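You operate a simulated robot arm through the tools that you are given. There is no shell and no other tool. Be economical: measure what you need, move in short steps, check, and stop when the job is done.

You are at the controls of a simulated two-armed robot. One attempt, no reset.

## Task
On the top of the mixing bench, fold the blue cloth in half.

It is judged by the outcome, as a careful person would: the job done as asked, and still so three seconds after it is handed in. It fails if anything else is knocked over, pushed out of place, dropped, spilled or broken. Flat cloth is picked up by pressing the open fingertips on it (5 to 10 N) and closing them slowly along it; thin cloth reads only 2 to 8 mm in the jaws.

## Robot
Two 7-joint arms with two-finger parallel grippers on one trunk, on a base that drives. Base frame: it is fixed to the floor where the robot stands at the start and does not move with it; the origin is under the middle of the robot, x ahead of it, y to its left, z up; the surface under the hand at the start is at about z = 0.78. Lengths are in m, angles in degrees, forces in N, time in s.
The left shoulder is at the start at [0.06, 0.143, 0.901], the right one opposite. With the tool pointing down near the work surface each hand reaches from about 0.32 to 0.74 m from the robot's upright axis, wherever it stands, measured 20 degrees to its own side. Places, roughly: top of the mixing bench [0.5, 0, 0.8]. Payload 1.57 kg a hand.
The TCP of each hand is the grasp point between the finger pads, 0.03 m short of the fingertips. In the tool frame z runs along the fingers and y along their closing line. The gripper opens to 0.11 m. The fingers are 0.024 m wide and 0.012 m thick; the gripper's body (0.048 by 0.112 m) begins 0.078 m behind the TCP.
Orientation is that of the tool frame in the base frame, as a unit quaternion [w, x, y, z]. With the fingers straight down and closing along the base's y, the tool's x points along the base's -x, its y along +y and its z along -z.

## Interface
- The arms move only by the tool apply_moves. It takes "left_moves", "right_moves" or both (then of equal length, played together; a hand with none holds still); each is a list of rows, each a list of 7 numbers: the shift along the base's x, y, z in m, then the turn, a rotation vector about the base's x, y, z in degrees, then the finger opening in m, from 0 to 0.11. In form: [[tx, ty, tz, rx, ry, rz, claw], ...]. A call has 1 to 8 rows; each row is the pose to reach, as a shift and turn from the pose commanded when the call began. Rows are played at 5 a second. More than 0.05 m and 8.6 degrees between two rows, or a gripper value outside its range, and nothing of the call is played. Where a pose cannot be reached the arm comes as near as it can. A force on the tool above 40 N (or 10 N above the force at the start of the call, whichever is more), or a blocked arm, ends the call early, and 0.2 s more pass. Each finger travels about 0.045 m/s and halts on what it meets, pressing with about 39 N; the grip force reading is that of the motor and also rises with nothing between the fingers. The clock runs only during rows and for 0.2 s after the last one: add rows that repeat a pose to give the fingers time. The reply holds the time, the measured pose of the TCP, the force on the tool along the base axes, the opening and the grip force, in the units named above and with some noise, with the torque about the TCP (base axes, N m) and any sound that the robot's microphone picked up.
- Cameras (640 x 400 px; columns grow to the right, rows downward): "scene" is now at [0.0418, -0.0116, 1.5033]; the picture's right is [-0.17, -0.99, 0.00], its down [-0.81, 0.14, -0.57] and it looks along [0.57, -0.10, -0.82] (base axes); focal length 272 px, centre (320, 200). "left" rides on the left gripper at [0.07, -0.016, -0.141] in its tool frame; the picture's right is [0.23, 0.97, 0.00], its down [-0.85, 0.20, -0.48] and it looks along [-0.47, 0.11, 0.88] (tool axes); focal length 222 px, centre (320, 200). "right" rides on the right gripper at [0.07, 0.016, -0.141] in its tool frame; the picture's right is [-0.23, 0.97, 0.00], its down [-0.86, -0.20, -0.48] and it looks along [-0.47, -0.11, 0.88] (tool axes); focal length 222 px, centre (320, 200). There is no depth. A picture from a camera that has moved, and an enlarged one, comes with that camera's place and axes in the base frame and with its lens.
- snapshot(camera): a new picture of that camera. No time passes.
- lift_body(by): slides the trunk up (or, below 0, down) by that many m; the arms and the scene camera ride with it, the base frame stays. It gives what a move gives, with no picture.
- base_move(legs): drives the robot by 1 to 6 legs, each [ahead, left, turn to the left] in m, m and degrees, along the robot's own axes; the way and the turn of a leg run together, so that a leg with both is an arc; at most 1.5 m and 180 degrees a leg. The arms and the cameras ride along, it lands a little off, and it stops where it bumps. It gives what a move gives.
- pan_tilt(pan, tilt): turns the head with the scene camera to pan (to the left, within 86 degrees either way) and tilt (down, from -29 to 69), counted from straight ahead of the robot. It gives what a move gives.
- close_up(camera, box): a new picture of the part [left, top, right, bottom] of that camera's present view, enlarged. No time passes.
- hand_in(): hands the job in; it is judged then, once.

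Work in short steps. Places have to be worked out from the pictures, the camera data and where the tool is seen: move nearer, look again, correct. Check each grasp and each placing, and mend what went wrong. You have 120 turns and 92 pictures in all, those below and enlarged ones among them. Open the grippers and draw the arms clear of the work before you hand the job in, unless the task says otherwise; then end with one line.

The tools are called by a JSON object that holds its "api" and its "payload". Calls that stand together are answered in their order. apply_moves: Moves the arms, as the interface text tells. Its arguments: {"type":"object","properties":{"left_moves":{"type":"array","items":{"type":"array","items":{"type":"number"}}},"right_moves":{"type":"array","items":{"type":"array","items":{"type":"number"}}}},"required":[]} The other tools are called the same way: lift_body (by) slides the trunk up or down; base_move (legs) drives the base; pan_tilt (pan, tilt) turns the head that bears the scene camera; snapshot (camera) takes a picture; close_up (camera, box) takes an enlarged picture of a part of a camera's view; hand_in () hands the job in.

At the start:

```text
time_s: 0.0
left_ee_pos: [0.4595, 0.0506, 1.0224]
left_tool_rot: [0.0, -0.001, 1.0, 0.0]
left_contact_force: [0.4, -1.3, 0.2]
left_moment: [0.0, 0.02, -0.01]
left_opening: 0.1098
left_grasp_force: 0.0
right_ee_pos: [0.5099, -0.3543, 0.9852]
right_tool_rot: [0.0, 0.0, 1.0, 0.0]
right_contact_force: [0.1, -0.7, 0.0]
right_moment: [-0.01, 0.0, -0.01]
right_opening: 0.1102
right_grasp_force: 0.1
trunk travel left (down, up): [-0.5, 0.09]
robot x, y, heading: [0.0008, -0.0012, 0.2]
head pan, tilt: [-9.7, 54.9]
```

scene: 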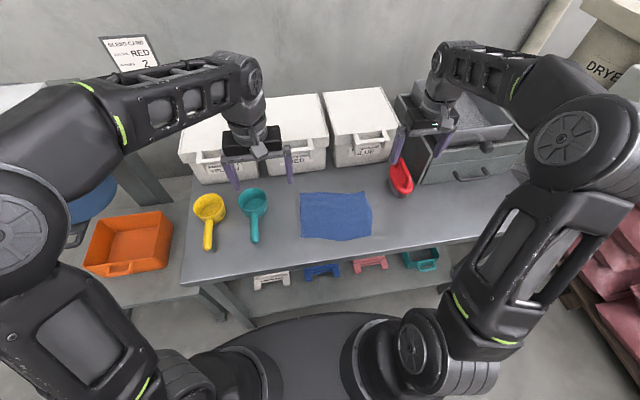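
right: 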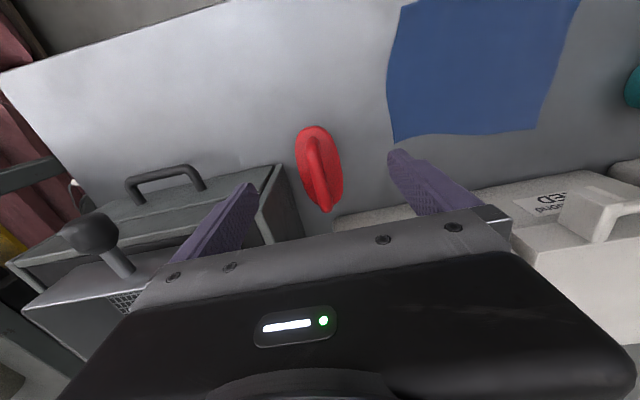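
left: 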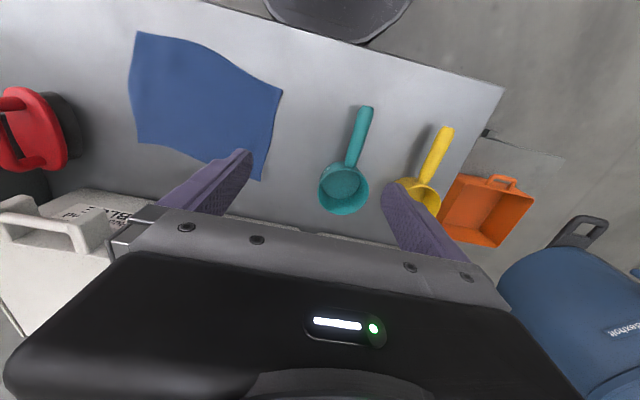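

The cloth lies at about x 0.39–0.58, y −0.27 to −0.02. I'll take a closer look at it before moving.

{"api": "close_up", "payload": {"camera": "scene", "box": [240, 150, 440, 275]}}

{"api": "close_up", "payload": {"camera": "left", "box": [80, 0, 400, 200]}}

```text
3.20 times, centred on (340, 212) of scene
camera zoom: at [0.0418, -0.0116, 1.5033], right [-0.17, -0.99, 0.0], down [-0.81, 0.14, -0.57], along [0.57, -0.1, -0.82], focal length 870 px, centre (256, 160)
```

zoom: 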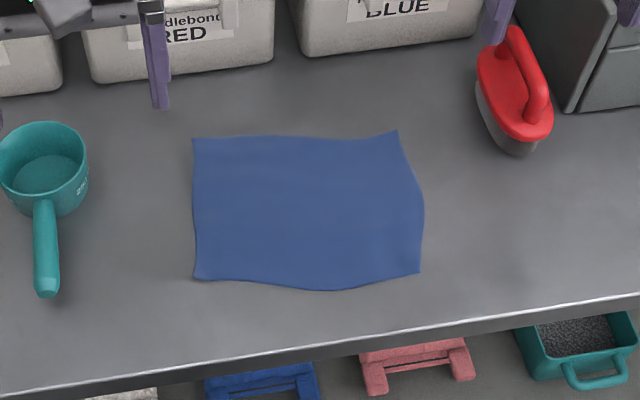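

```text
2.00 times, centred on (240, 100) of left
camera zoom: at [0.3885, 0.0333, 1.1642], right [-0.23, 0.97, 0.0], down [0.85, 0.2, 0.48], along [0.47, 0.11, -0.88], focal length 444 px, centre (480, 400)
```

zoom: 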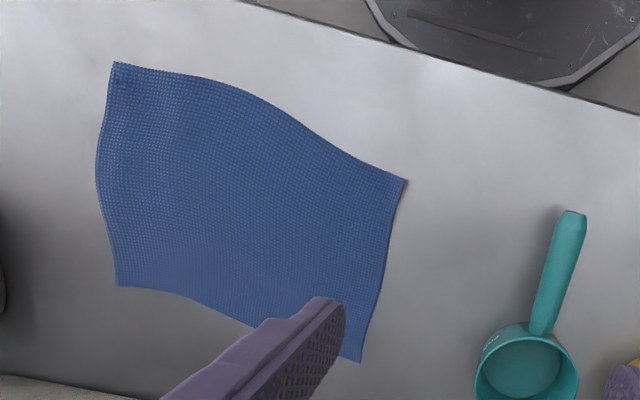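

Corners work out to about BL (.421,−.020), BR (.393,−.229), TL (.584,−.039) and TR (.557,−.251), so the cloth is 0.215 × 0.163 m and yawed about −7.5°. I plan to fold the near edge onto the far edge with both hands, so first I bring each hand over a near corner.

{"api": "apply_moves", "payload": {"left_moves": [[-0.005, -0.0176, -0.024, 0, 0, -1.25, 0.09], [-0.0105, -0.035, -0.047, 0, 0, -2.5, 0.07], [-0.016, -0.053, -0.071, 0, 0, -3.75, 0.05], [-0.021, -0.07, -0.095, 0, 0, -5, 0.03], [-0.026, -0.088, -0.118, 0, 0, -6.25, 0.03], [-0.0315, -0.1056, -0.142, 0, 0, -7.5, 0.03], [-0.0315, -0.1056, -0.142, 0, 0, -7.5, 0.03]], "right_moves": [[-0.017, 0.026, -0.0175, 0, 0, -1.25, 0.09], [-0.034, 0.052, -0.035, 0, 0, -2.5, 0.07], [-0.05, 0.079, -0.0525, 0, 0, -3.75, 0.05], [-0.067, 0.105, -0.07, 0, 0, -5, 0.03], [-0.084, 0.131, -0.0875, 0, 0, -6.25, 0.03], [-0.101, 0.157, -0.105, 0, 0, -7.5, 0.03], [-0.101, 0.157, -0.105, 0, 0, -7.5, 0.03]]}}

{"api": "snapshot", "payload": {"camera": "scene"}}

{"api": "snapshot", "payload": {"camera": "left"}}

{"api": "snapshot", "payload": {"camera": "right"}}

```text
time_s: 1.6
left_ee_pos: [0.4278, -0.0557, 0.8778]
left_tool_rot: [0.0, 0.065, 0.998, 0.0]
left_contact_force: [0.5, -1.2, 0.3]
left_moment: [-0.02, 0.04, -0.02]
left_opening: 0.0298
left_grasp_force: 0.1
right_ee_pos: [0.4106, -0.2007, 0.8815]
right_tool_rot: [0.0, 0.065, 0.998, 0.0]
right_contact_force: [0.1, -0.1, 0.1]
right_moment: [0.01, 0.0, -0.01]
right_opening: 0.0299
right_grasp_force: 0.0
trunk travel left (down, up): [-0.5, 0.09]
robot x, y, heading: [-0.002, 0.003, 0.2]
head pan, tilt: [-9.7, 54.9]
```

```text
86 pictures are left
camera scene: at [0.0417, -0.0115, 1.5034], right [-0.17, -0.99, 0.0], down [-0.81, 0.14, -0.57], along [0.57, -0.1, -0.82], focal length 272 px, centre (320, 200)
```

scene: 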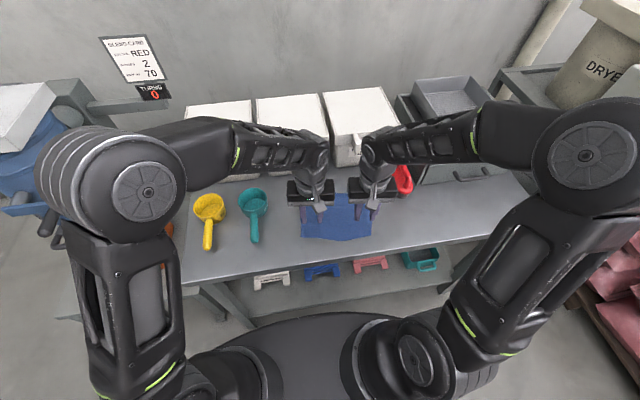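

```text
85 pictures are left
camera left: at [0.3558, -0.0635, 1.0197], right [-0.1, 1.0, 0.0], down [0.87, 0.09, 0.48], along [0.48, 0.05, -0.88], focal length 222 px, centre (320, 200)
```

left: 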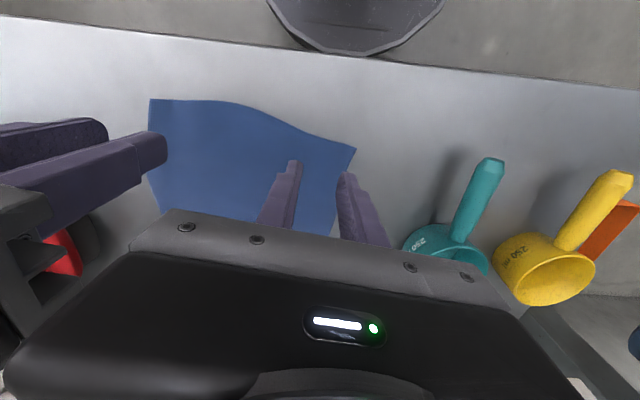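

```text
84 pictures are left
camera right: at [0.3425, -0.175, 1.0228], right [0.35, 0.94, 0.0], down [0.82, -0.31, 0.48], along [0.45, -0.17, -0.88], focal length 222 px, centre (320, 200)
```

right: 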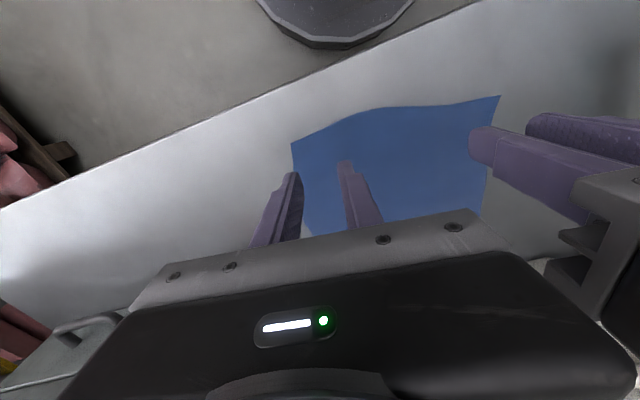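

The corners are confirmed at about (.420,−.017) and (.389,−.227), and the fingers line up with them. I'll lower both hands to just above the cloth, shifting the right one a little inward.

{"api": "apply_moves", "payload": {"left_moves": [[0, 0, -0.03, 0, 0, 0, 0.03], [0, 0, -0.055, 0, 0, 0, 0.03], [0, 0, -0.06, 0, 0, 0, 0.03], [0, 0, -0.06, 0, 0, 0, 0.03]], "right_moves": [[0, 0.004, -0.03, 0, 0, 0, 0.03], [0, 0.004, -0.058, 0, 0, 0, 0.03], [0, 0.004, -0.063, 0, 0, 0, 0.03], [0, 0.004, -0.063, 0, 0, 0, 0.03]]}}

{"api": "snapshot", "payload": {"camera": "left"}}

{"api": "snapshot", "payload": {"camera": "right"}}

```text
time_s: 2.6
left_ee_pos: [0.4264, -0.056, 0.8212]
left_tool_rot: [0.0, 0.065, 0.998, 0.0]
left_contact_force: [-0.5, 1.3, 1.0]
left_moment: [-0.04, 0.02, -0.01]
left_opening: 0.0301
left_grasp_force: 0.0
right_ee_pos: [0.409, -0.1961, 0.8172]
right_tool_rot: [0.0, 0.065, 0.998, -0.001]
right_contact_force: [-0.3, -0.5, -0.4]
right_moment: [0.03, 0.01, -0.01]
right_opening: 0.03
right_grasp_force: 0.1
trunk travel left (down, up): [-0.5, 0.09]
robot x, y, heading: [0.0013, 0.0025, 0.1]
head pan, tilt: [-9.7, 54.9]
```

```text
83 pictures are left
camera left: at [0.3551, -0.0639, 0.9629], right [-0.1, 1.0, 0.0], down [0.87, 0.09, 0.48], along [0.48, 0.05, -0.88], focal length 222 px, centre (320, 200)
```

left: 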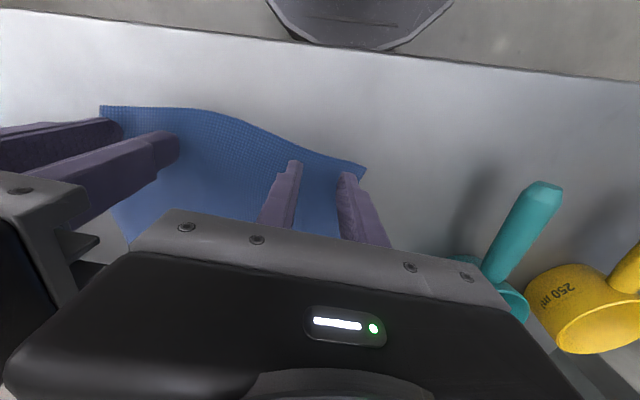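

```text
82 pictures are left
camera right: at [0.3426, -0.1707, 0.9588], right [0.35, 0.94, 0.0], down [0.82, -0.31, 0.48], along [0.45, -0.17, -0.88], focal length 222 px, centre (320, 200)
```

right: 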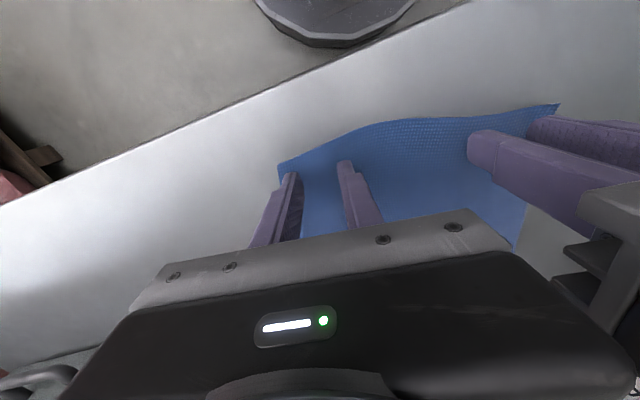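

The tips are about 1 cm above the cloth. I'll press down slowly until contact.

{"api": "apply_moves", "payload": {"left_moves": [[0, 0, -0.004, 0, 0, 0, 0.03], [0, 0, -0.007, 0, 0, 0, 0.03], [0, 0, -0.01, 0, 0, 0, 0.03], [0, 0, -0.01, 0, 0, 0, 0.03]], "right_moves": [[0, 0, -0.002, 0, 0, 0, 0.03], [0, 0, -0.004, 0, 0, 0, 0.03], [0, 0, -0.006, 0, 0, 0, 0.03], [0, 0, -0.006, 0, 0, 0, 0.03]]}}

```text
time_s: 3.6
left_ee_pos: [0.4273, -0.0549, 0.8114]
left_tool_rot: [0.002, 0.066, 0.998, -0.001]
left_contact_force: [0.2, 0.6, 5.5]
left_moment: [0.06, 0.04, 0.0]
left_opening: 0.0304
left_grasp_force: 0.0
right_ee_pos: [0.4089, -0.1949, 0.8117]
right_tool_rot: [0.0, 0.065, 0.998, 0.0]
right_contact_force: [-0.3, 0.1, 2.2]
right_moment: [-0.01, 0.04, 0.02]
right_opening: 0.0301
right_grasp_force: 0.1
trunk travel left (down, up): [-0.5, 0.09]
robot x, y, heading: [-0.0028, 0.0051, -0.0]
head pan, tilt: [-9.7, 54.9]
```

Contact is made, at 5.5 N left and 2.2 N right. I'll press a little more and start closing slowly.

{"api": "apply_moves", "payload": {"left_moves": [[0, 0, -0.001, 0, 0, 0, 0.03], [0, 0, -0.001, 0, 0, 0, 0.026], [0, 0, -0.001, 0, 0, 0, 0.022], [0, 0, -0.001, 0, 0, 0, 0.018], [0, 0, -0.001, 0, 0, 0, 0.014], [0, 0, -0.001, 0, 0, 0, 0.01]], "right_moves": [[0, 0, -0.003, 0, 0, 0, 0.03], [0, 0, -0.003, 0, 0, 0, 0.026], [0, 0, -0.003, 0, 0, 0, 0.022], [0, 0, -0.003, 0, 0, 0, 0.018], [0, 0, -0.003, 0, 0, 0, 0.014], [0, 0, -0.003, 0, 0, 0, 0.01]]}}

{"api": "snapshot", "payload": {"camera": "left"}}

{"api": "snapshot", "payload": {"camera": "right"}}

```text
time_s: 4.6
left_ee_pos: [0.4262, -0.0567, 0.8117]
left_tool_rot: [0.002, 0.065, 0.998, -0.001]
left_contact_force: [-0.4, 0.6, 8.0]
left_moment: [0.07, 0.03, 0.01]
left_opening: 0.018
left_grasp_force: 0.0
right_ee_pos: [0.4115, -0.1937, 0.8117]
right_tool_rot: [0.003, 0.065, 0.998, 0.0]
right_contact_force: [-2.5, -0.4, 19.8]
right_moment: [-0.22, 0.23, -0.03]
right_opening: 0.018
right_grasp_force: 0.1
trunk travel left (down, up): [-0.5, 0.09]
robot x, y, heading: [0.0018, -0.0, -0.1]
head pan, tilt: [-9.7, 54.9]
stopped in row 4 (right hand): the force on the tool passed its limit at 41 N (the readings are from after the stop); the commanded pose is now the measured one
```

```text
81 pictures are left
camera left: at [0.3544, -0.0635, 0.9528], right [-0.1, 1.0, 0.0], down [0.87, 0.09, 0.48], along [0.48, 0.04, -0.88], focal length 222 px, centre (320, 200)
```

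left: 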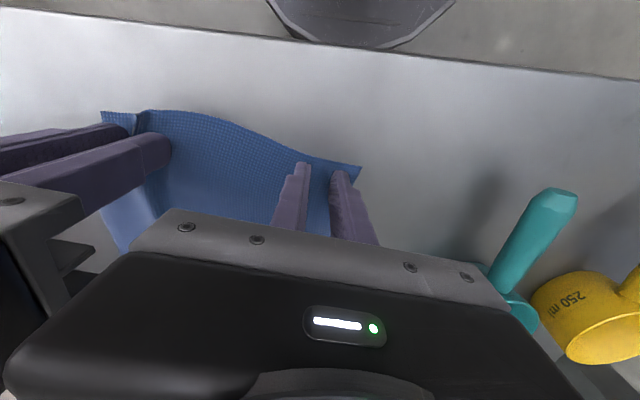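

```text
80 pictures are left
camera right: at [0.3428, -0.1693, 0.9523], right [0.35, 0.94, 0.0], down [0.82, -0.31, 0.48], along [0.45, -0.17, -0.87], focal length 222 px, centre (320, 200)
```

right: 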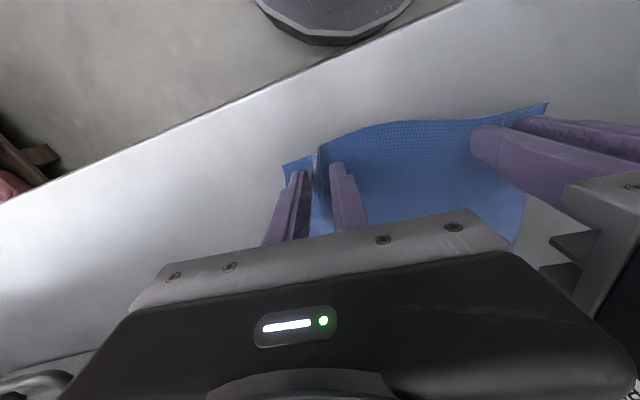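

A ridge is forming under the right hand, while the left has not buckled yet. I'll ease the right slightly, press the left slightly more, and continue closing.

{"api": "apply_moves", "payload": {"left_moves": [[0, 0, -0.001, 0, 0, 0, 0.015], [0, 0, -0.001, 0, 0, 0, 0.012], [0, 0, -0.001, 0, 0, 0, 0.009], [0, 0, -0.001, 0, 0, 0, 0.006], [0, 0, -0.001, 0, 0, 0, 0.003], [0, 0, -0.001, 0, 0, 0, 0.0], [0, 0, -0.001, 0, 0, 0, 0.0]], "right_moves": [[0, 0, 0.0005, 0, 0, 0, 0.015], [0, 0, 0.0005, 0, 0, 0, 0.012], [0, 0, 0.0005, 0, 0, 0, 0.009], [0, 0, 0.0005, 0, 0, 0, 0.006], [0, 0, 0.0005, 0, 0, 0, 0.003], [0, 0, 0.0005, 0, 0, 0, 0.0], [0, 0, 0.0005, 0, 0, 0, 0.0]]}}

{"api": "snapshot", "payload": {"camera": "left"}}

{"api": "snapshot", "payload": {"camera": "right"}}

```text
time_s: 6.2
left_ee_pos: [0.4268, -0.0568, 0.811]
left_tool_rot: [0.002, 0.065, 0.998, -0.002]
left_contact_force: [1.7, -9.2, 38.3]
left_moment: [-0.06, 0.15, 0.14]
left_opening: 0.0043
left_grasp_force: 25.0
right_ee_pos: [0.4104, -0.1932, 0.8123]
right_tool_rot: [0.003, 0.066, 0.998, 0.001]
right_contact_force: [0.5, 11.3, 6.3]
right_moment: [0.33, 0.0, -0.08]
right_opening: 0.0022
right_grasp_force: 23.7
trunk travel left (down, up): [-0.5, 0.09]
robot x, y, heading: [0.0008, -0.0007, 0.2]
head pan, tilt: [-9.7, 54.9]
```

```text
79 pictures are left
camera left: at [0.3547, -0.0641, 0.9525], right [-0.1, 1.0, -0.01], down [0.87, 0.09, 0.48], along [0.48, 0.04, -0.88], focal length 222 px, centre (320, 200)
```

left: 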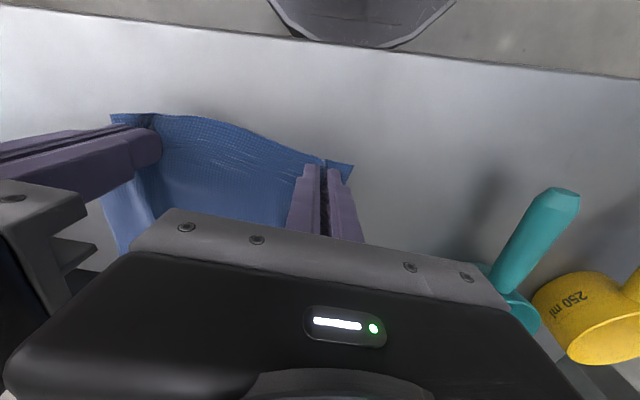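

```text
78 pictures are left
camera right: at [0.3423, -0.1689, 0.9526], right [0.35, 0.94, 0.0], down [0.82, -0.31, 0.48], along [0.45, -0.17, -0.88], focal length 222 px, centre (320, 200)
```

right: 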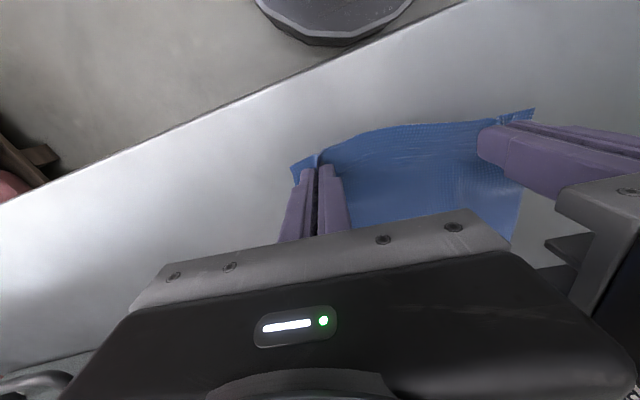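

Both ridges are pinched, at 4.3 and 2.2 mm. I'll lift 3 cm, bringing the hands a few mm closer to slacken the edge, and check.

{"api": "apply_moves", "payload": {"left_moves": [[0, -0.001, 0.008, 0, 0, 0, 0], [0, -0.001, 0.018, 0, 0, 0, 0], [0, -0.001, 0.03, 0, 0, 0, 0], [0, -0.001, 0.03, 0, 0, 0, 0]], "right_moves": [[0, 0.001, 0.008, 0, 0, 0, 0], [0, 0.001, 0.018, 0, 0, 0, 0], [0, 0.001, 0.03, 0, 0, 0, 0], [0, 0.001, 0.03, 0, 0, 0, 0]]}}

{"api": "snapshot", "payload": {"camera": "left"}}

{"api": "close_up", "payload": {"camera": "scene", "box": [240, 150, 440, 275]}}

```text
time_s: 7.2
left_ee_pos: [0.4274, -0.0549, 0.8382]
left_tool_rot: [0.0, 0.065, 0.998, 0.0]
left_contact_force: [-0.4, -3.3, 0.0]
left_moment: [-0.17, -0.01, 0.04]
left_opening: 0.0016
left_grasp_force: 23.7
right_ee_pos: [0.4114, -0.1933, 0.8389]
right_tool_rot: [0.001, 0.065, 0.998, -0.001]
right_contact_force: [-0.3, 4.2, 1.2]
right_moment: [0.14, 0.02, -0.03]
right_opening: 0.0021
right_grasp_force: 23.7
trunk travel left (down, up): [-0.5, 0.09]
robot x, y, heading: [-0.0029, 0.0018, -0.3]
head pan, tilt: [-9.7, 54.9]
```

```text
77 pictures are left
camera left: at [0.356, -0.0639, 0.9803], right [-0.1, 1.0, 0.0], down [0.87, 0.09, 0.48], along [0.48, 0.05, -0.88], focal length 222 px, centre (320, 200)
```

left: 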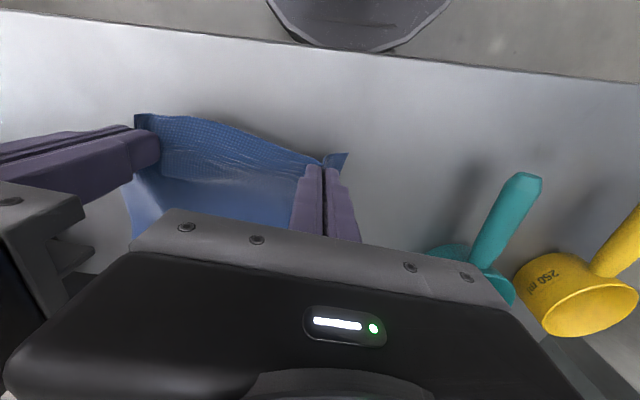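

```text
3.20 times, centred on (340, 212) of scene
camera zoom: at [0.042, -0.0117, 1.5033], right [-0.17, -0.99, 0.0], down [-0.81, 0.14, -0.57], along [0.57, -0.1, -0.82], focal length 870 px, centre (256, 160)
```

zoom: 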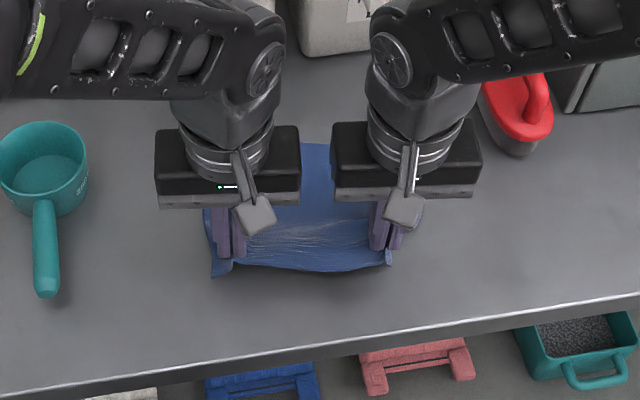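

The edge is lifted cleanly in both hands. I'll carry it over in an arc along the cloth's short axis (0.99,−0.13), leaning the hands forward slightly so the edge flips with them.

{"api": "apply_moves", "payload": {"left_moves": [[0.02, -0.0026, 0.02, 0.4, 3, 0, 0], [0.045, -0.0058, 0.037, 0.8, 6, 0, 0], [0.07, -0.009, 0.045, 1.2, 9, 0, 0], [0.094, -0.0123, 0.043, 1.6, 12, 0, 0], [0.114, -0.015, 0.034, 2, 16, 0, 0], [0.13, -0.017, 0.024, 2.6, 20, 0, 0], [0.13, -0.017, 0.024, 2.6, 20, 0, 0]], "right_moves": [[0.02, -0.0026, 0.02, 0.4, 3, 0, 0], [0.045, -0.0058, 0.037, 0.8, 6, 0, 0], [0.07, -0.009, 0.045, 1.2, 9, 0, 0], [0.094, -0.0123, 0.043, 1.6, 12, 0, 0], [0.114, -0.015, 0.034, 2, 16, 0, 0], [0.13, -0.017, 0.024, 2.6, 20, 0, 0], [0.13, -0.017, 0.024, 2.6, 20, 0, 0]]}}

{"api": "snapshot", "payload": {"camera": "left"}}

{"api": "close_up", "payload": {"camera": "scene", "box": [240, 130, 440, 255]}}

```text
time_s: 8.8
left_ee_pos: [0.5216, -0.0691, 0.8832]
left_tool_rot: [-0.106, 0.066, 0.992, 0.006]
left_contact_force: [2.4, -9.8, -1.8]
left_moment: [-0.25, -0.07, 0.17]
left_opening: 0.0015
left_grasp_force: 22.8
left hand out of reach, approached as far as the arm can: row 5, 6, 7
right_ee_pos: [0.5403, -0.2071, 0.8642]
right_tool_rot: [-0.175, 0.063, 0.982, 0.013]
right_contact_force: [-5.3, 9.1, 3.0]
right_moment: [0.18, -0.31, -0.18]
right_opening: 0.0019
right_grasp_force: 23.6
trunk travel left (down, up): [-0.5, 0.09]
robot x, y, heading: [-0.0017, 0.002, 0.1]
head pan, tilt: [-9.7, 54.9]
```

```text
75 pictures are left
camera left: at [0.481, -0.0816, 1.0356], right [-0.09, 0.99, 0.05], down [0.95, 0.08, 0.29], along [0.28, 0.07, -0.96], focal length 222 px, centre (320, 200)
```

left: 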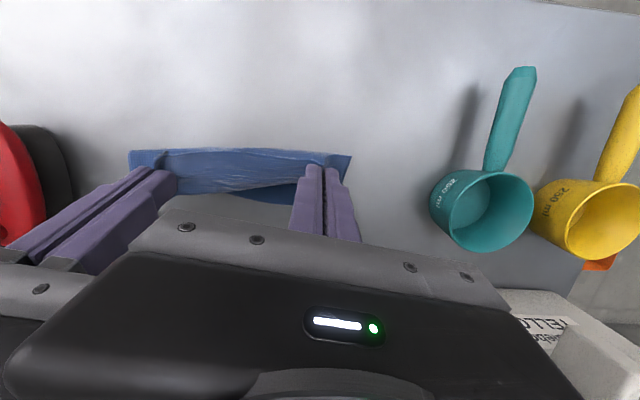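

```text
3.20 times, centred on (340, 192) of scene
camera zoom: at [0.0421, -0.0117, 1.5033], right [-0.17, -0.99, 0.0], down [-0.81, 0.14, -0.57], along [0.57, -0.1, -0.82], focal length 870 px, centre (256, 224)
```

zoom: 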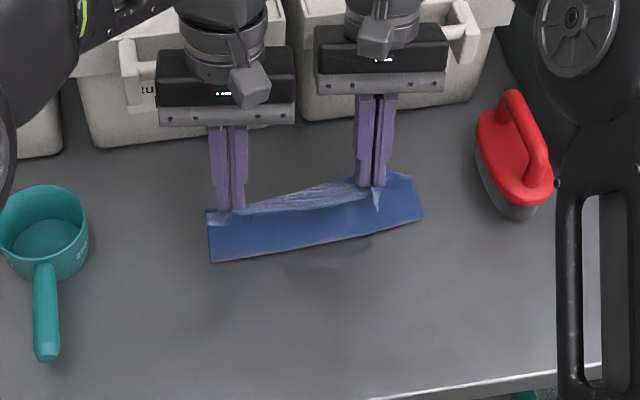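

The left arm ran out of reach when leaning. I'll take the lean out of the left hand while keeping the right still, and see where it gets to.

{"api": "apply_moves", "payload": {"left_moves": [[0, 0, 0, -0.8, -6, 0, 0], [0, 0, 0, -1.6, -12, 0, 0], [0, 0, 0, -1.6, -12, 0, 0]], "right_moves": [[0, 0, 0, 0, -4, 0, 0], [0, 0, 0, 0, -8, 0, 0], [0, 0, 0, 0, -8, 0, 0]]}}

{"api": "close_up", "payload": {"camera": "scene", "box": [240, 130, 440, 255]}}

```text
time_s: 9.6
left_ee_pos: [0.5221, -0.0688, 0.8821]
left_tool_rot: [0.001, 0.066, 0.998, 0.0]
left_contact_force: [2.2, -10.8, -1.4]
left_moment: [-0.31, -0.07, 0.18]
left_opening: 0.0017
left_grasp_force: 23.4
right_ee_pos: [0.5407, -0.2094, 0.8635]
right_tool_rot: [-0.103, 0.063, 0.993, 0.017]
right_contact_force: [-2.4, 10.9, 1.4]
right_moment: [0.32, 0.07, -0.09]
right_opening: 0.0021
right_grasp_force: 23.2
trunk travel left (down, up): [-0.5, 0.09]
robot x, y, heading: [0.0002, -0.0012, -0.1]
head pan, tilt: [-9.7, 54.9]
```

```text
3.20 times, centred on (340, 192) of scene
camera zoom: at [0.0422, -0.0116, 1.5033], right [-0.17, -0.99, 0.0], down [-0.81, 0.14, -0.57], along [0.57, -0.1, -0.82], focal length 870 px, centre (256, 224)
```

zoom: 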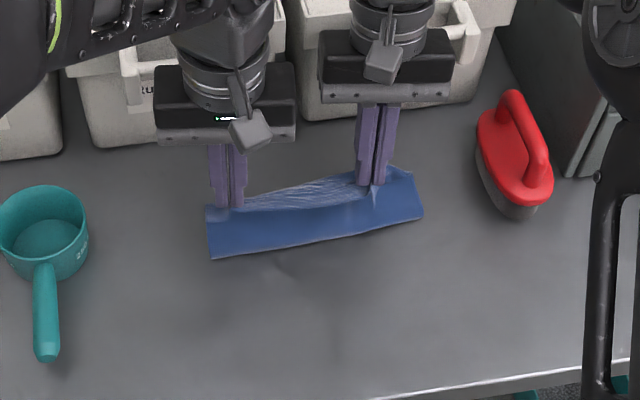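

The commanded pose had clamped, so the left hand is now vertical at x .522. I'll bring both hands level and further forward while lowering, with the left shifted slightly inward to relieve the tension.

{"api": "apply_moves", "payload": {"left_moves": [[0.015, -0.003, -0.005, 0, 0, 0, 0], [0.03, -0.005, -0.015, 0, 0, 0, 0], [0.042, -0.007, -0.03, 0, 0, 0, 0], [0.042, -0.007, -0.042, 0, 0, 0, 0], [0.042, -0.007, -0.042, 0, 0, 0, 0]], "right_moves": [[0, 0, 0, 0, -4, 0, 0], [0.003, 0, -0.005, 0, -8, 0, 0], [0.007, 0, -0.013, 0, -12, 0, 0], [0.007, 0, -0.023, 0, -12, 0, 0], [0.007, 0, -0.023, 0, -12, 0, 0]]}}

{"api": "close_up", "payload": {"camera": "scene", "box": [240, 130, 440, 255]}}

{"api": "snapshot", "payload": {"camera": "left"}}

{"api": "snapshot", "payload": {"camera": "right"}}

```text
time_s: 10.8
left_ee_pos: [0.563, -0.0757, 0.8396]
left_tool_rot: [0.001, 0.065, 0.998, 0.0]
left_contact_force: [0.5, -0.9, -0.4]
left_moment: [-0.05, -0.02, -0.01]
left_opening: 0.0015
left_grasp_force: 23.1
right_ee_pos: [0.5485, -0.2112, 0.8402]
right_tool_rot: [0.0, 0.062, 0.998, 0.022]
right_contact_force: [0.4, 1.6, -0.3]
right_moment: [0.06, 0.01, -0.05]
right_opening: 0.0021
right_grasp_force: 24.2
trunk travel left (down, up): [-0.5, 0.09]
robot x, y, heading: [-0.0009, -0.0035, -0.1]
head pan, tilt: [-9.7, 54.9]
```

```text
3.20 times, centred on (340, 192) of scene
camera zoom: at [0.0418, -0.0116, 1.5034], right [-0.17, -0.99, 0.0], down [-0.81, 0.14, -0.57], along [0.57, -0.1, -0.82], focal length 870 px, centre (256, 224)
```

zoom: 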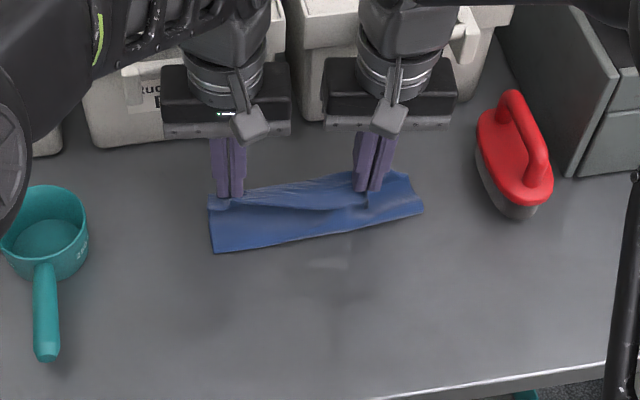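

```text
71 pictures are left
camera left: at [0.4924, -0.0828, 0.9825], right [-0.1, 1.0, 0.0], down [0.87, 0.09, 0.48], along [0.48, 0.05, -0.88], focal length 222 px, centre (320, 200)
```

left: 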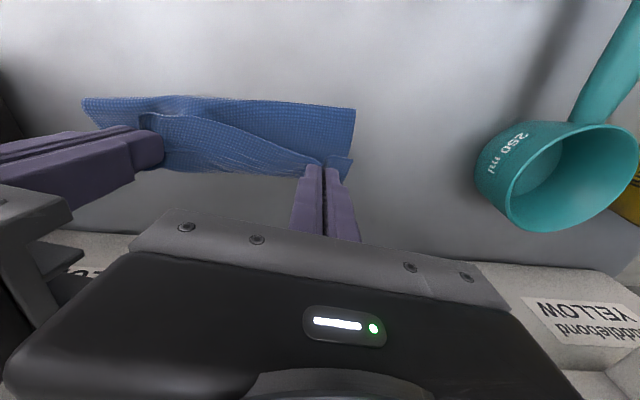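

```text
70 pictures are left
camera right: at [0.4803, -0.1928, 0.9833], right [0.35, 0.94, 0.04], down [0.82, -0.32, 0.47], along [0.45, -0.13, -0.88], focal length 222 px, centre (320, 200)
```

right: 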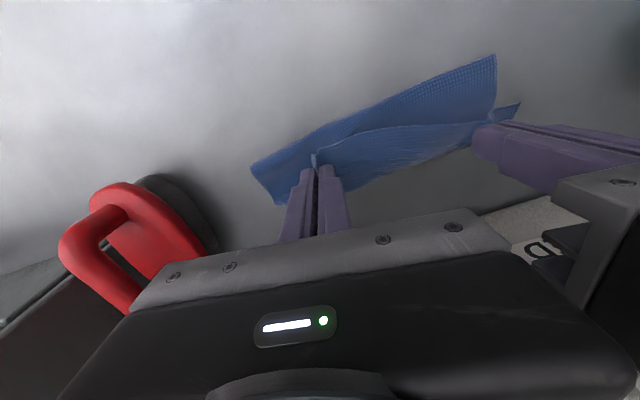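

The edge is over the far edge, though the right end seems to have slid a bit. I'll lower to about 1 cm, release gently and look at how it lies.

{"api": "apply_moves", "payload": {"left_moves": [[0.003, 0, -0.01, 0, 0, 0, 0], [0.005, 0, -0.02, 0, 0, 0, 0], [0.005, 0, -0.02, 0, 0, 0, 0.01], [0.005, 0, -0.02, 0, 0, 0, 0.02], [0.005, 0, -0.02, 0, 0, 0, 0.03], [0.005, 0, -0.02, 0, 0, 0, 0.03]], "right_moves": [[0.003, 0, -0.01, 0, 0, 0, 0], [0.005, 0, -0.02, 0, 0, 0, 0], [0.005, 0, -0.02, 0, 0, 0, 0.01], [0.005, 0, -0.02, 0, 0, 0, 0.02], [0.005, 0, -0.02, 0, 0, 0, 0.03], [0.005, 0, -0.02, 0, 0, 0, 0.03]]}}

{"api": "snapshot", "payload": {"camera": "left"}}

{"api": "snapshot", "payload": {"camera": "right"}}

```text
time_s: 12.2
left_ee_pos: [0.5665, -0.0772, 0.8229]
left_tool_rot: [0.0, 0.067, 0.998, -0.001]
left_contact_force: [-18.5, -2.2, 7.6]
left_moment: [0.45, -2.41, 0.03]
left_opening: 0.0299
left_grasp_force: 0.0
right_ee_pos: [0.5511, -0.2106, 0.8225]
right_tool_rot: [0.0, 0.062, 0.998, 0.022]
right_contact_force: [0.7, 0.2, 0.4]
right_moment: [0.01, 0.03, -0.02]
right_opening: 0.0299
right_grasp_force: 0.0
trunk travel left (down, up): [-0.5, 0.09]
robot x, y, heading: [-0.0038, -0.0007, 0.0]
head pan, tilt: [-9.7, 54.9]
```

```text
69 pictures are left
camera left: at [0.4952, -0.0838, 0.9642], right [-0.1, 1.0, 0.0], down [0.87, 0.09, 0.48], along [0.48, 0.05, -0.88], focal length 222 px, centre (320, 200)
```

left: 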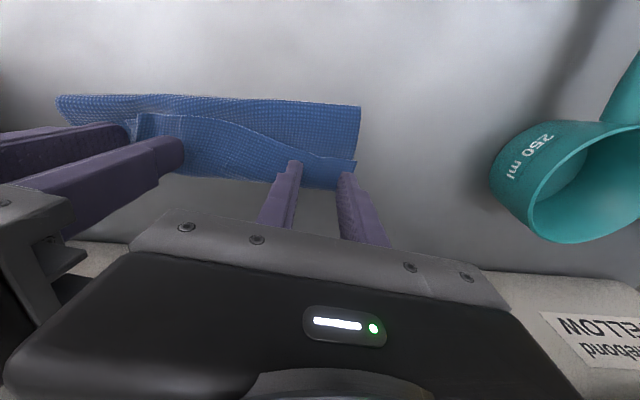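

```text
68 pictures are left
camera right: at [0.4833, -0.193, 0.9649], right [0.34, 0.94, 0.04], down [0.82, -0.32, 0.47], along [0.45, -0.13, -0.88], focal length 222 px, centre (320, 200)
```

right: 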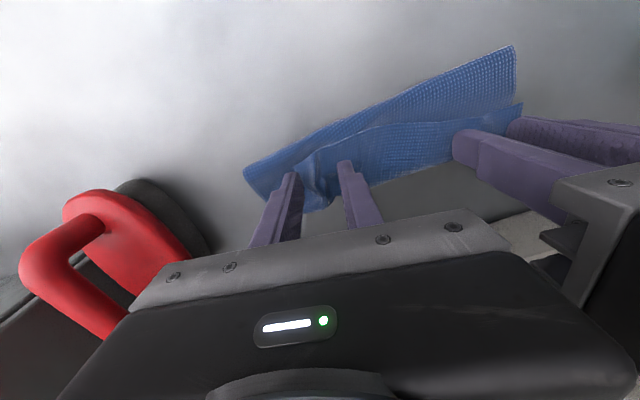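

The left hand reads −18.5 N in x, so its body is touching a bin behind. I'll back it off a little in −x and then raise both hands clear.

{"api": "apply_moves", "payload": {"left_moves": [[-0.012, 0, 0.002, 0, 0, 0, 0.03], [-0.014, 0, 0.02, 0, 0, 0, 0.03], [-0.02, 0.01, 0.06, 0, 0, 0, 0.03], [-0.04, 0.04, 0.09, 0, 0, 0, 0.03], [-0.06, 0.08, 0.1, 0, 0, 0, 0.03], [-0.07, 0.12, 0.1, 0, 0, 0, 0.03]], "right_moves": [[-0.004, 0, 0.002, 0, 0, 0, 0.03], [-0.005, 0, 0.02, 0, 0, 0, 0.03], [-0.01, -0.01, 0.06, 0, 0, 0, 0.03], [-0.03, -0.04, 0.09, 0, 0, 0, 0.03], [-0.05, -0.08, 0.1, 0, 0, 0, 0.03], [-0.07, -0.12, 0.1, 0, 0, 0, 0.03]]}}

{"api": "snapshot", "payload": {"camera": "scene"}}

{"api": "close_up", "payload": {"camera": "scene", "box": [240, 130, 440, 255]}}

{"api": "snapshot", "payload": {"camera": "left"}}

```text
time_s: 13.6
left_ee_pos: [0.4996, 0.0451, 0.9208]
left_tool_rot: [0.0, 0.066, 0.998, 0.0]
left_contact_force: [0.1, 0.1, -0.3]
left_moment: [-0.03, -0.02, 0.01]
left_opening: 0.0302
left_grasp_force: 0.0
right_ee_pos: [0.4809, -0.33, 0.9202]
right_tool_rot: [0.002, 0.061, 0.998, 0.022]
right_contact_force: [-0.1, 0.1, -0.4]
right_moment: [0.0, -0.04, 0.01]
right_opening: 0.0299
right_grasp_force: 0.1
trunk travel left (down, up): [-0.5, 0.09]
robot x, y, heading: [-0.0007, -0.0003, -0.0]
head pan, tilt: [-9.7, 54.9]
```

```text
67 pictures are left
camera scene: at [0.0411, -0.0115, 1.5034], right [-0.17, -0.99, 0.0], down [-0.81, 0.14, -0.58], along [0.57, -0.1, -0.82], focal length 272 px, centre (320, 200)
```

scene: 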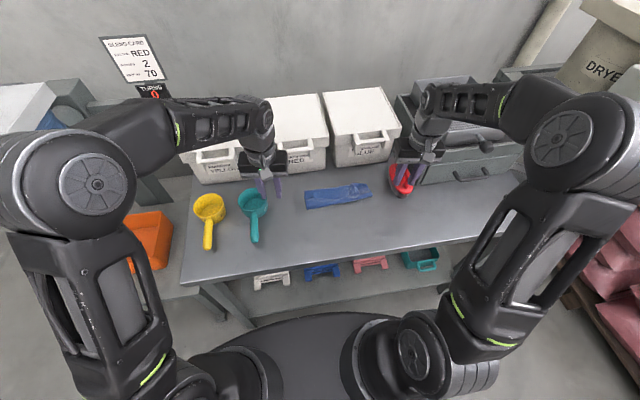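

```text
3.20 times, centred on (340, 192) of scene
camera zoom: at [0.0411, -0.0115, 1.5034], right [-0.17, -0.99, 0.0], down [-0.81, 0.14, -0.58], along [0.57, -0.1, -0.82], focal length 870 px, centre (256, 224)
```

zoom: 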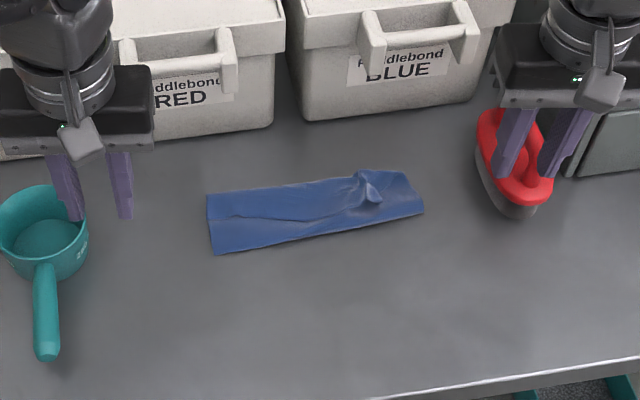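

```text
65 pictures are left
camera left: at [0.4267, 0.037, 1.0623], right [-0.1, 1.0, 0.0], down [0.87, 0.09, 0.48], along [0.48, 0.05, -0.88], focal length 222 px, centre (320, 200)
```

left: 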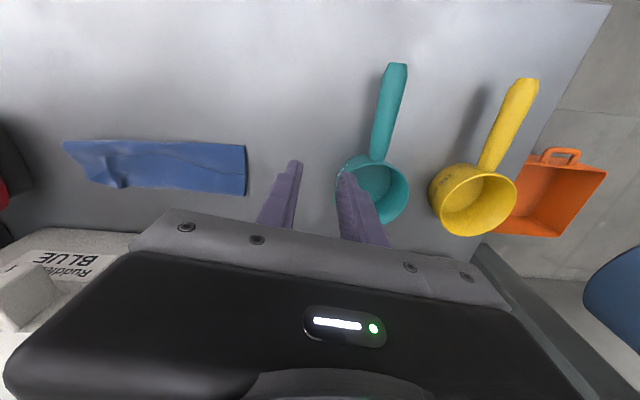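

The cloth is folded, but the top edge looks doubled back and there's a pucker at right. I'll bring the left camera above it for a closer look.

{"api": "apply_moves", "payload": {"left_moves": [[-0.03, -0.03, 0.0, 0, 0, 0, 0.03], [-0.06, -0.065, 0.0, 0, 0, 0, 0.03], [-0.08, -0.105, 0, 0, 0, 0, 0.03], [-0.08, -0.15, 0, 0, 0, 0, 0.03], [-0.08, -0.17, 0, 0, 0, 0, 0.03]]}}

{"api": "close_up", "payload": {"camera": "left", "box": [160, 60, 480, 260]}}

```text
time_s: 14.8
left_ee_pos: [0.4188, -0.1267, 0.9241]
left_tool_rot: [0.0, 0.066, 0.998, 0.0]
left_contact_force: [0.4, 0.0, -0.1]
left_moment: [0.0, 0.03, 0.03]
left_opening: 0.0298
left_grasp_force: 0.2
right_ee_pos: [0.481, -0.3289, 0.9206]
right_tool_rot: [0.0, 0.061, 0.998, 0.023]
right_contact_force: [-0.6, 0.2, 0.3]
right_moment: [-0.01, 0.0, 0.03]
right_opening: 0.0303
right_grasp_force: 0.0
trunk travel left (down, up): [-0.5, 0.09]
robot x, y, heading: [-0.002, -0.0017, -0.1]
head pan, tilt: [-9.7, 54.9]
```

```text
2.00 times, centred on (320, 160) of left
camera zoom: at [0.3473, -0.1343, 1.0651], right [-0.1, 1.0, 0.0], down [0.87, 0.09, 0.48], along [0.48, 0.05, -0.88], focal length 444 px, centre (320, 280)
```

zoom: 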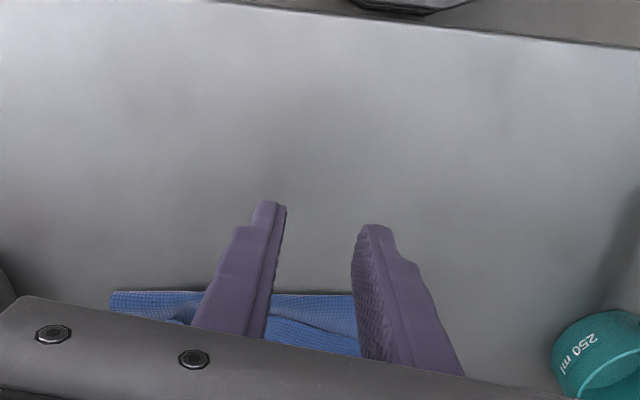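

That view is blocked by the fingers. I'll shift the left hand aside and zoom in with the scene camera, which has a clear line.

{"api": "apply_moves", "payload": {"left_moves": [[0.0, 0.045, 0.0, 0, 0, 0, 0.03], [0.04, 0.075, 0.0, 0, 0, 0, 0.03], [0.07, 0.1, 0, 0, 0, 0, 0.03], [0.1, 0.11, 0.03, 0, 0, 0, 0.03]]}}

{"api": "close_up", "payload": {"camera": "scene", "box": [295, 170, 385, 226]}}

{"api": "close_up", "payload": {"camera": "left", "box": [20, 80, 340, 280]}}

{"api": "close_up", "payload": {"camera": "right", "box": [320, 50, 640, 250]}}

```text
time_s: 15.8
left_ee_pos: [0.5188, -0.0159, 0.9533]
left_tool_rot: [-0.001, 0.065, 0.998, 0.001]
left_contact_force: [-1.0, 0.2, -0.3]
left_moment: [0.01, 0.0, 0.01]
left_opening: 0.0299
left_grasp_force: 0.0
right_ee_pos: [0.4818, -0.3292, 0.92]
right_tool_rot: [0.0, 0.062, 0.998, 0.022]
right_contact_force: [0.3, -0.4, -0.8]
right_moment: [-0.03, -0.02, -0.01]
right_opening: 0.0297
right_grasp_force: 0.1
trunk travel left (down, up): [-0.5, 0.09]
robot x, y, heading: [0.0029, -0.0018, -0.3]
head pan, tilt: [-9.7, 54.9]
```

```text
7.11 times, centred on (340, 198) of scene
camera zoom: at [0.0422, -0.0118, 1.5033], right [-0.17, -0.99, 0.0], down [-0.81, 0.14, -0.57], along [0.57, -0.1, -0.82], focal length 1934 px, centre (178, 214)
```

zoom: 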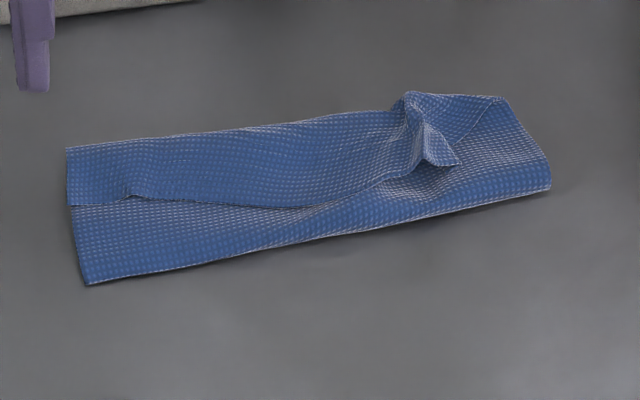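

```text
2.00 times, centred on (180, 180) of left
camera zoom: at [0.4473, -0.0241, 1.0939], right [-0.1, 1.0, 0.0], down [0.87, 0.09, 0.48], along [0.48, 0.05, -0.88], focal length 444 px, centre (600, 240)
```

zoom: 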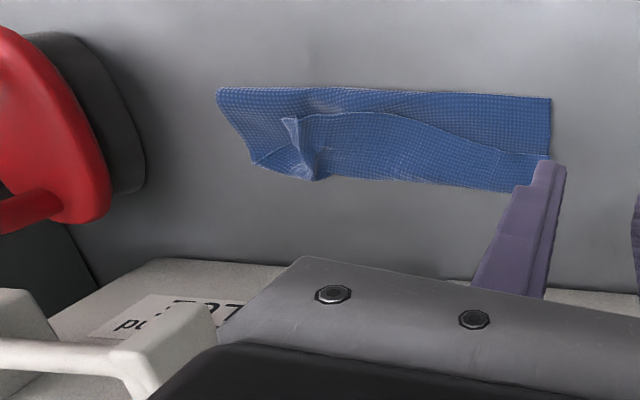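

```text
2.00 times, centred on (480, 150) of right
camera zoom: at [0.4144, -0.3117, 1.0624], right [0.35, 0.94, 0.04], down [0.82, -0.32, 0.47], along [0.45, -0.13, -0.88], focal length 444 px, centre (0, 300)
```

zoom: 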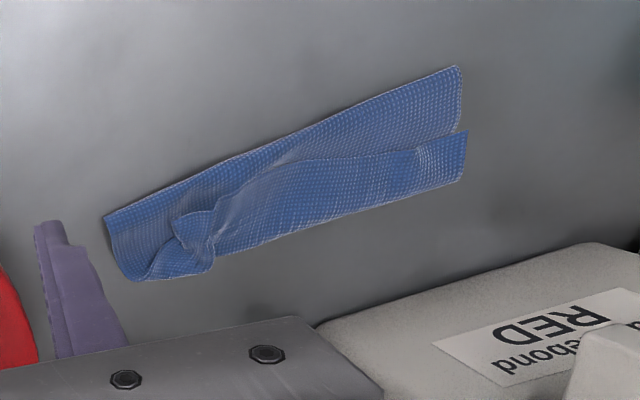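

The edge strip is folded back about 3 cm on top and the right end slid, so I'll unfold and redo it. Next I approach the flap at left and the raised pucker at right, leaning the hands toward the robot to clear the bins.

{"api": "apply_moves", "payload": {"left_moves": [[0.0, -0.02, 0.0, 0, -5, 0, 0.03], [0.008, -0.04, -0.02, 0, -10, 0, 0.03], [0.016, -0.06, -0.045, 0, -15, 0, 0.03], [0.028, -0.069, -0.07, 0, -20, 0, 0.03], [0.031, -0.069, -0.093, 0, -20, 0, 0.03], [0.031, -0.069, -0.093, 0, -20, 0, 0.03]], "right_moves": [[0.0, 0.03, 0.0, 0, -5, 0, 0.03], [0.02, 0.06, 0, 0, -10, 0, 0.03], [0.04, 0.09, -0.01, 0, -15, 0, 0.03], [0.055, 0.107, -0.03, 0, -20, 0, 0.03], [0.063, 0.107, -0.06, 0, -20, 0, 0.03], [0.063, 0.107, -0.06, 0, -20, 0, 0.03]]}}

{"api": "close_up", "payload": {"camera": "scene", "box": [280, 150, 400, 225]}}

{"api": "snapshot", "payload": {"camera": "left"}}

{"api": "snapshot", "payload": {"camera": "right"}}

```text
time_s: 17.2
left_ee_pos: [0.55, -0.084, 0.859]
left_tool_rot: [0.174, 0.065, 0.983, 0.011]
left_contact_force: [0.2, 0.1, -0.1]
left_moment: [0.0, -0.01, 0.05]
left_opening: 0.0301
left_grasp_force: 0.0
right_ee_pos: [0.545, -0.2219, 0.8616]
right_tool_rot: [0.174, 0.057, 0.983, 0.032]
right_contact_force: [-0.5, -0.2, -0.5]
right_moment: [0.03, 0.01, 0.03]
right_opening: 0.03
right_grasp_force: 0.0
trunk travel left (down, up): [-0.5, 0.09]
robot x, y, heading: [0.0022, 0.0009, 0.0]
head pan, tilt: [-9.7, 54.9]
```

```text
5.33 times, centred on (340, 188) of scene
camera zoom: at [0.0414, -0.0116, 1.5034], right [-0.17, -0.99, 0.0], down [-0.81, 0.14, -0.58], along [0.57, -0.1, -0.82], focal length 1451 px, centre (213, 267)
```

zoom: 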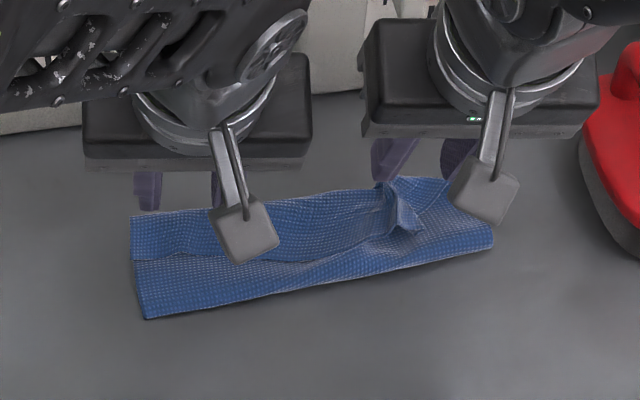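

```text
59 pictures are left
camera left: at [0.4344, -0.0917, 0.9671], right [-0.09, 1.0, -0.03], down [0.66, 0.09, 0.75], along [0.75, 0.05, -0.66], focal length 222 px, centre (320, 200)
```

left: 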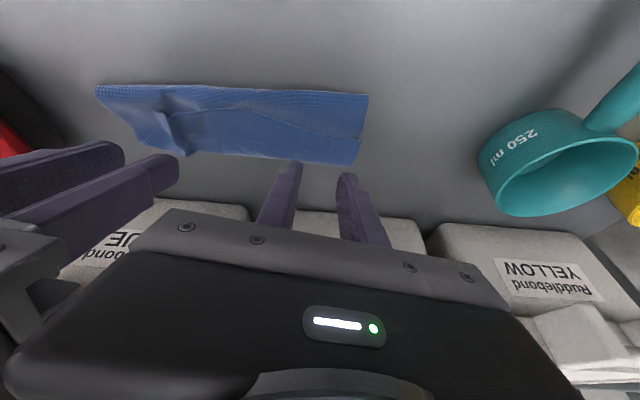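

```text
58 pictures are left
camera right: at [0.4338, -0.2047, 0.9718], right [0.31, 0.94, 0.16], down [0.61, -0.32, 0.72], along [0.73, -0.13, -0.67], focal length 222 px, centre (320, 200)
```

right: 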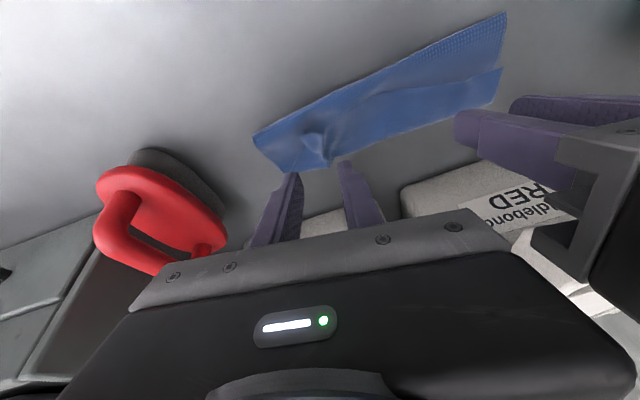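

The pucker is at about (.56,−.218) and the flap runs x .551–.584 at left. I'll lower so the right fingers straddle the pucker and the left tips touch the flap.

{"api": "apply_moves", "payload": {"left_moves": [[0.008, -0.001, -0.02, 0, 0, 0, 0.03], [0.01, -0.001, -0.035, 0, 0, 0, 0.03], [0.01, -0.001, -0.04, 0, 0, 0, 0.03], [0.01, -0.001, -0.044, 0, 0, 0, 0.03], [0.01, -0.001, -0.047, 0, 0, 0, 0.03], [0.01, -0.001, -0.047, 0, 0, 0, 0.03]], "right_moves": [[0.006, 0.004, -0.02, 0, 0, 0, 0.03], [0.008, 0.004, -0.035, 0, 0, 0, 0.03], [0.008, 0.004, -0.04, 0, 0, 0, 0.03], [0.008, 0.004, -0.044, 0, 0, 0, 0.03], [0.008, 0.004, -0.046, 0, 0, 0, 0.03], [0.008, 0.004, -0.046, 0, 0, 0, 0.03]]}}

{"api": "close_up", "payload": {"camera": "left", "box": [80, 60, 400, 260]}}

{"api": "close_up", "payload": {"camera": "right", "box": [200, 60, 520, 260]}}

```text
time_s: 18.6
left_ee_pos: [0.5598, -0.0855, 0.8149]
left_tool_rot: [0.176, 0.065, 0.982, 0.009]
left_contact_force: [-0.3, 1.0, 19.1]
left_moment: [-0.34, 0.1, -0.04]
left_opening: 0.0287
left_grasp_force: 0.1
right_ee_pos: [0.5537, -0.2191, 0.8171]
right_tool_rot: [0.174, 0.056, 0.983, 0.033]
right_contact_force: [0.6, 0.1, 0.5]
right_moment: [0.02, 0.01, 0.0]
right_opening: 0.0297
right_grasp_force: 0.0
trunk travel left (down, up): [-0.5, 0.09]
robot x, y, heading: [-0.003, -0.0059, -0.3]
head pan, tilt: [-9.7, 54.9]
```

```text
2.00 times, centred on (240, 160) of left
camera zoom: at [0.4439, -0.0929, 0.9232], right [-0.09, 1.0, -0.04], down [0.65, 0.09, 0.75], along [0.75, 0.04, -0.66], focal length 444 px, centre (480, 280)
```

zoom: 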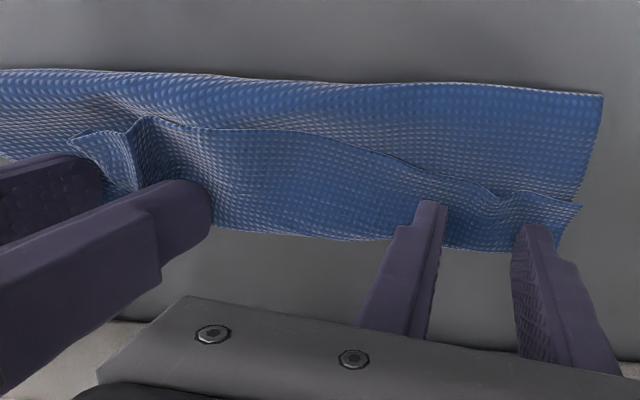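

```text
2.00 times, centred on (360, 160) of right
camera zoom: at [0.4411, -0.2012, 0.927], right [0.31, 0.94, 0.16], down [0.61, -0.32, 0.72], along [0.73, -0.13, -0.67], focal length 444 px, centre (240, 280)
```

zoom: 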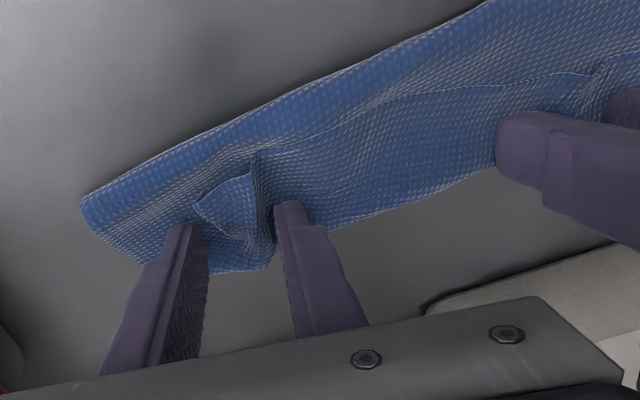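

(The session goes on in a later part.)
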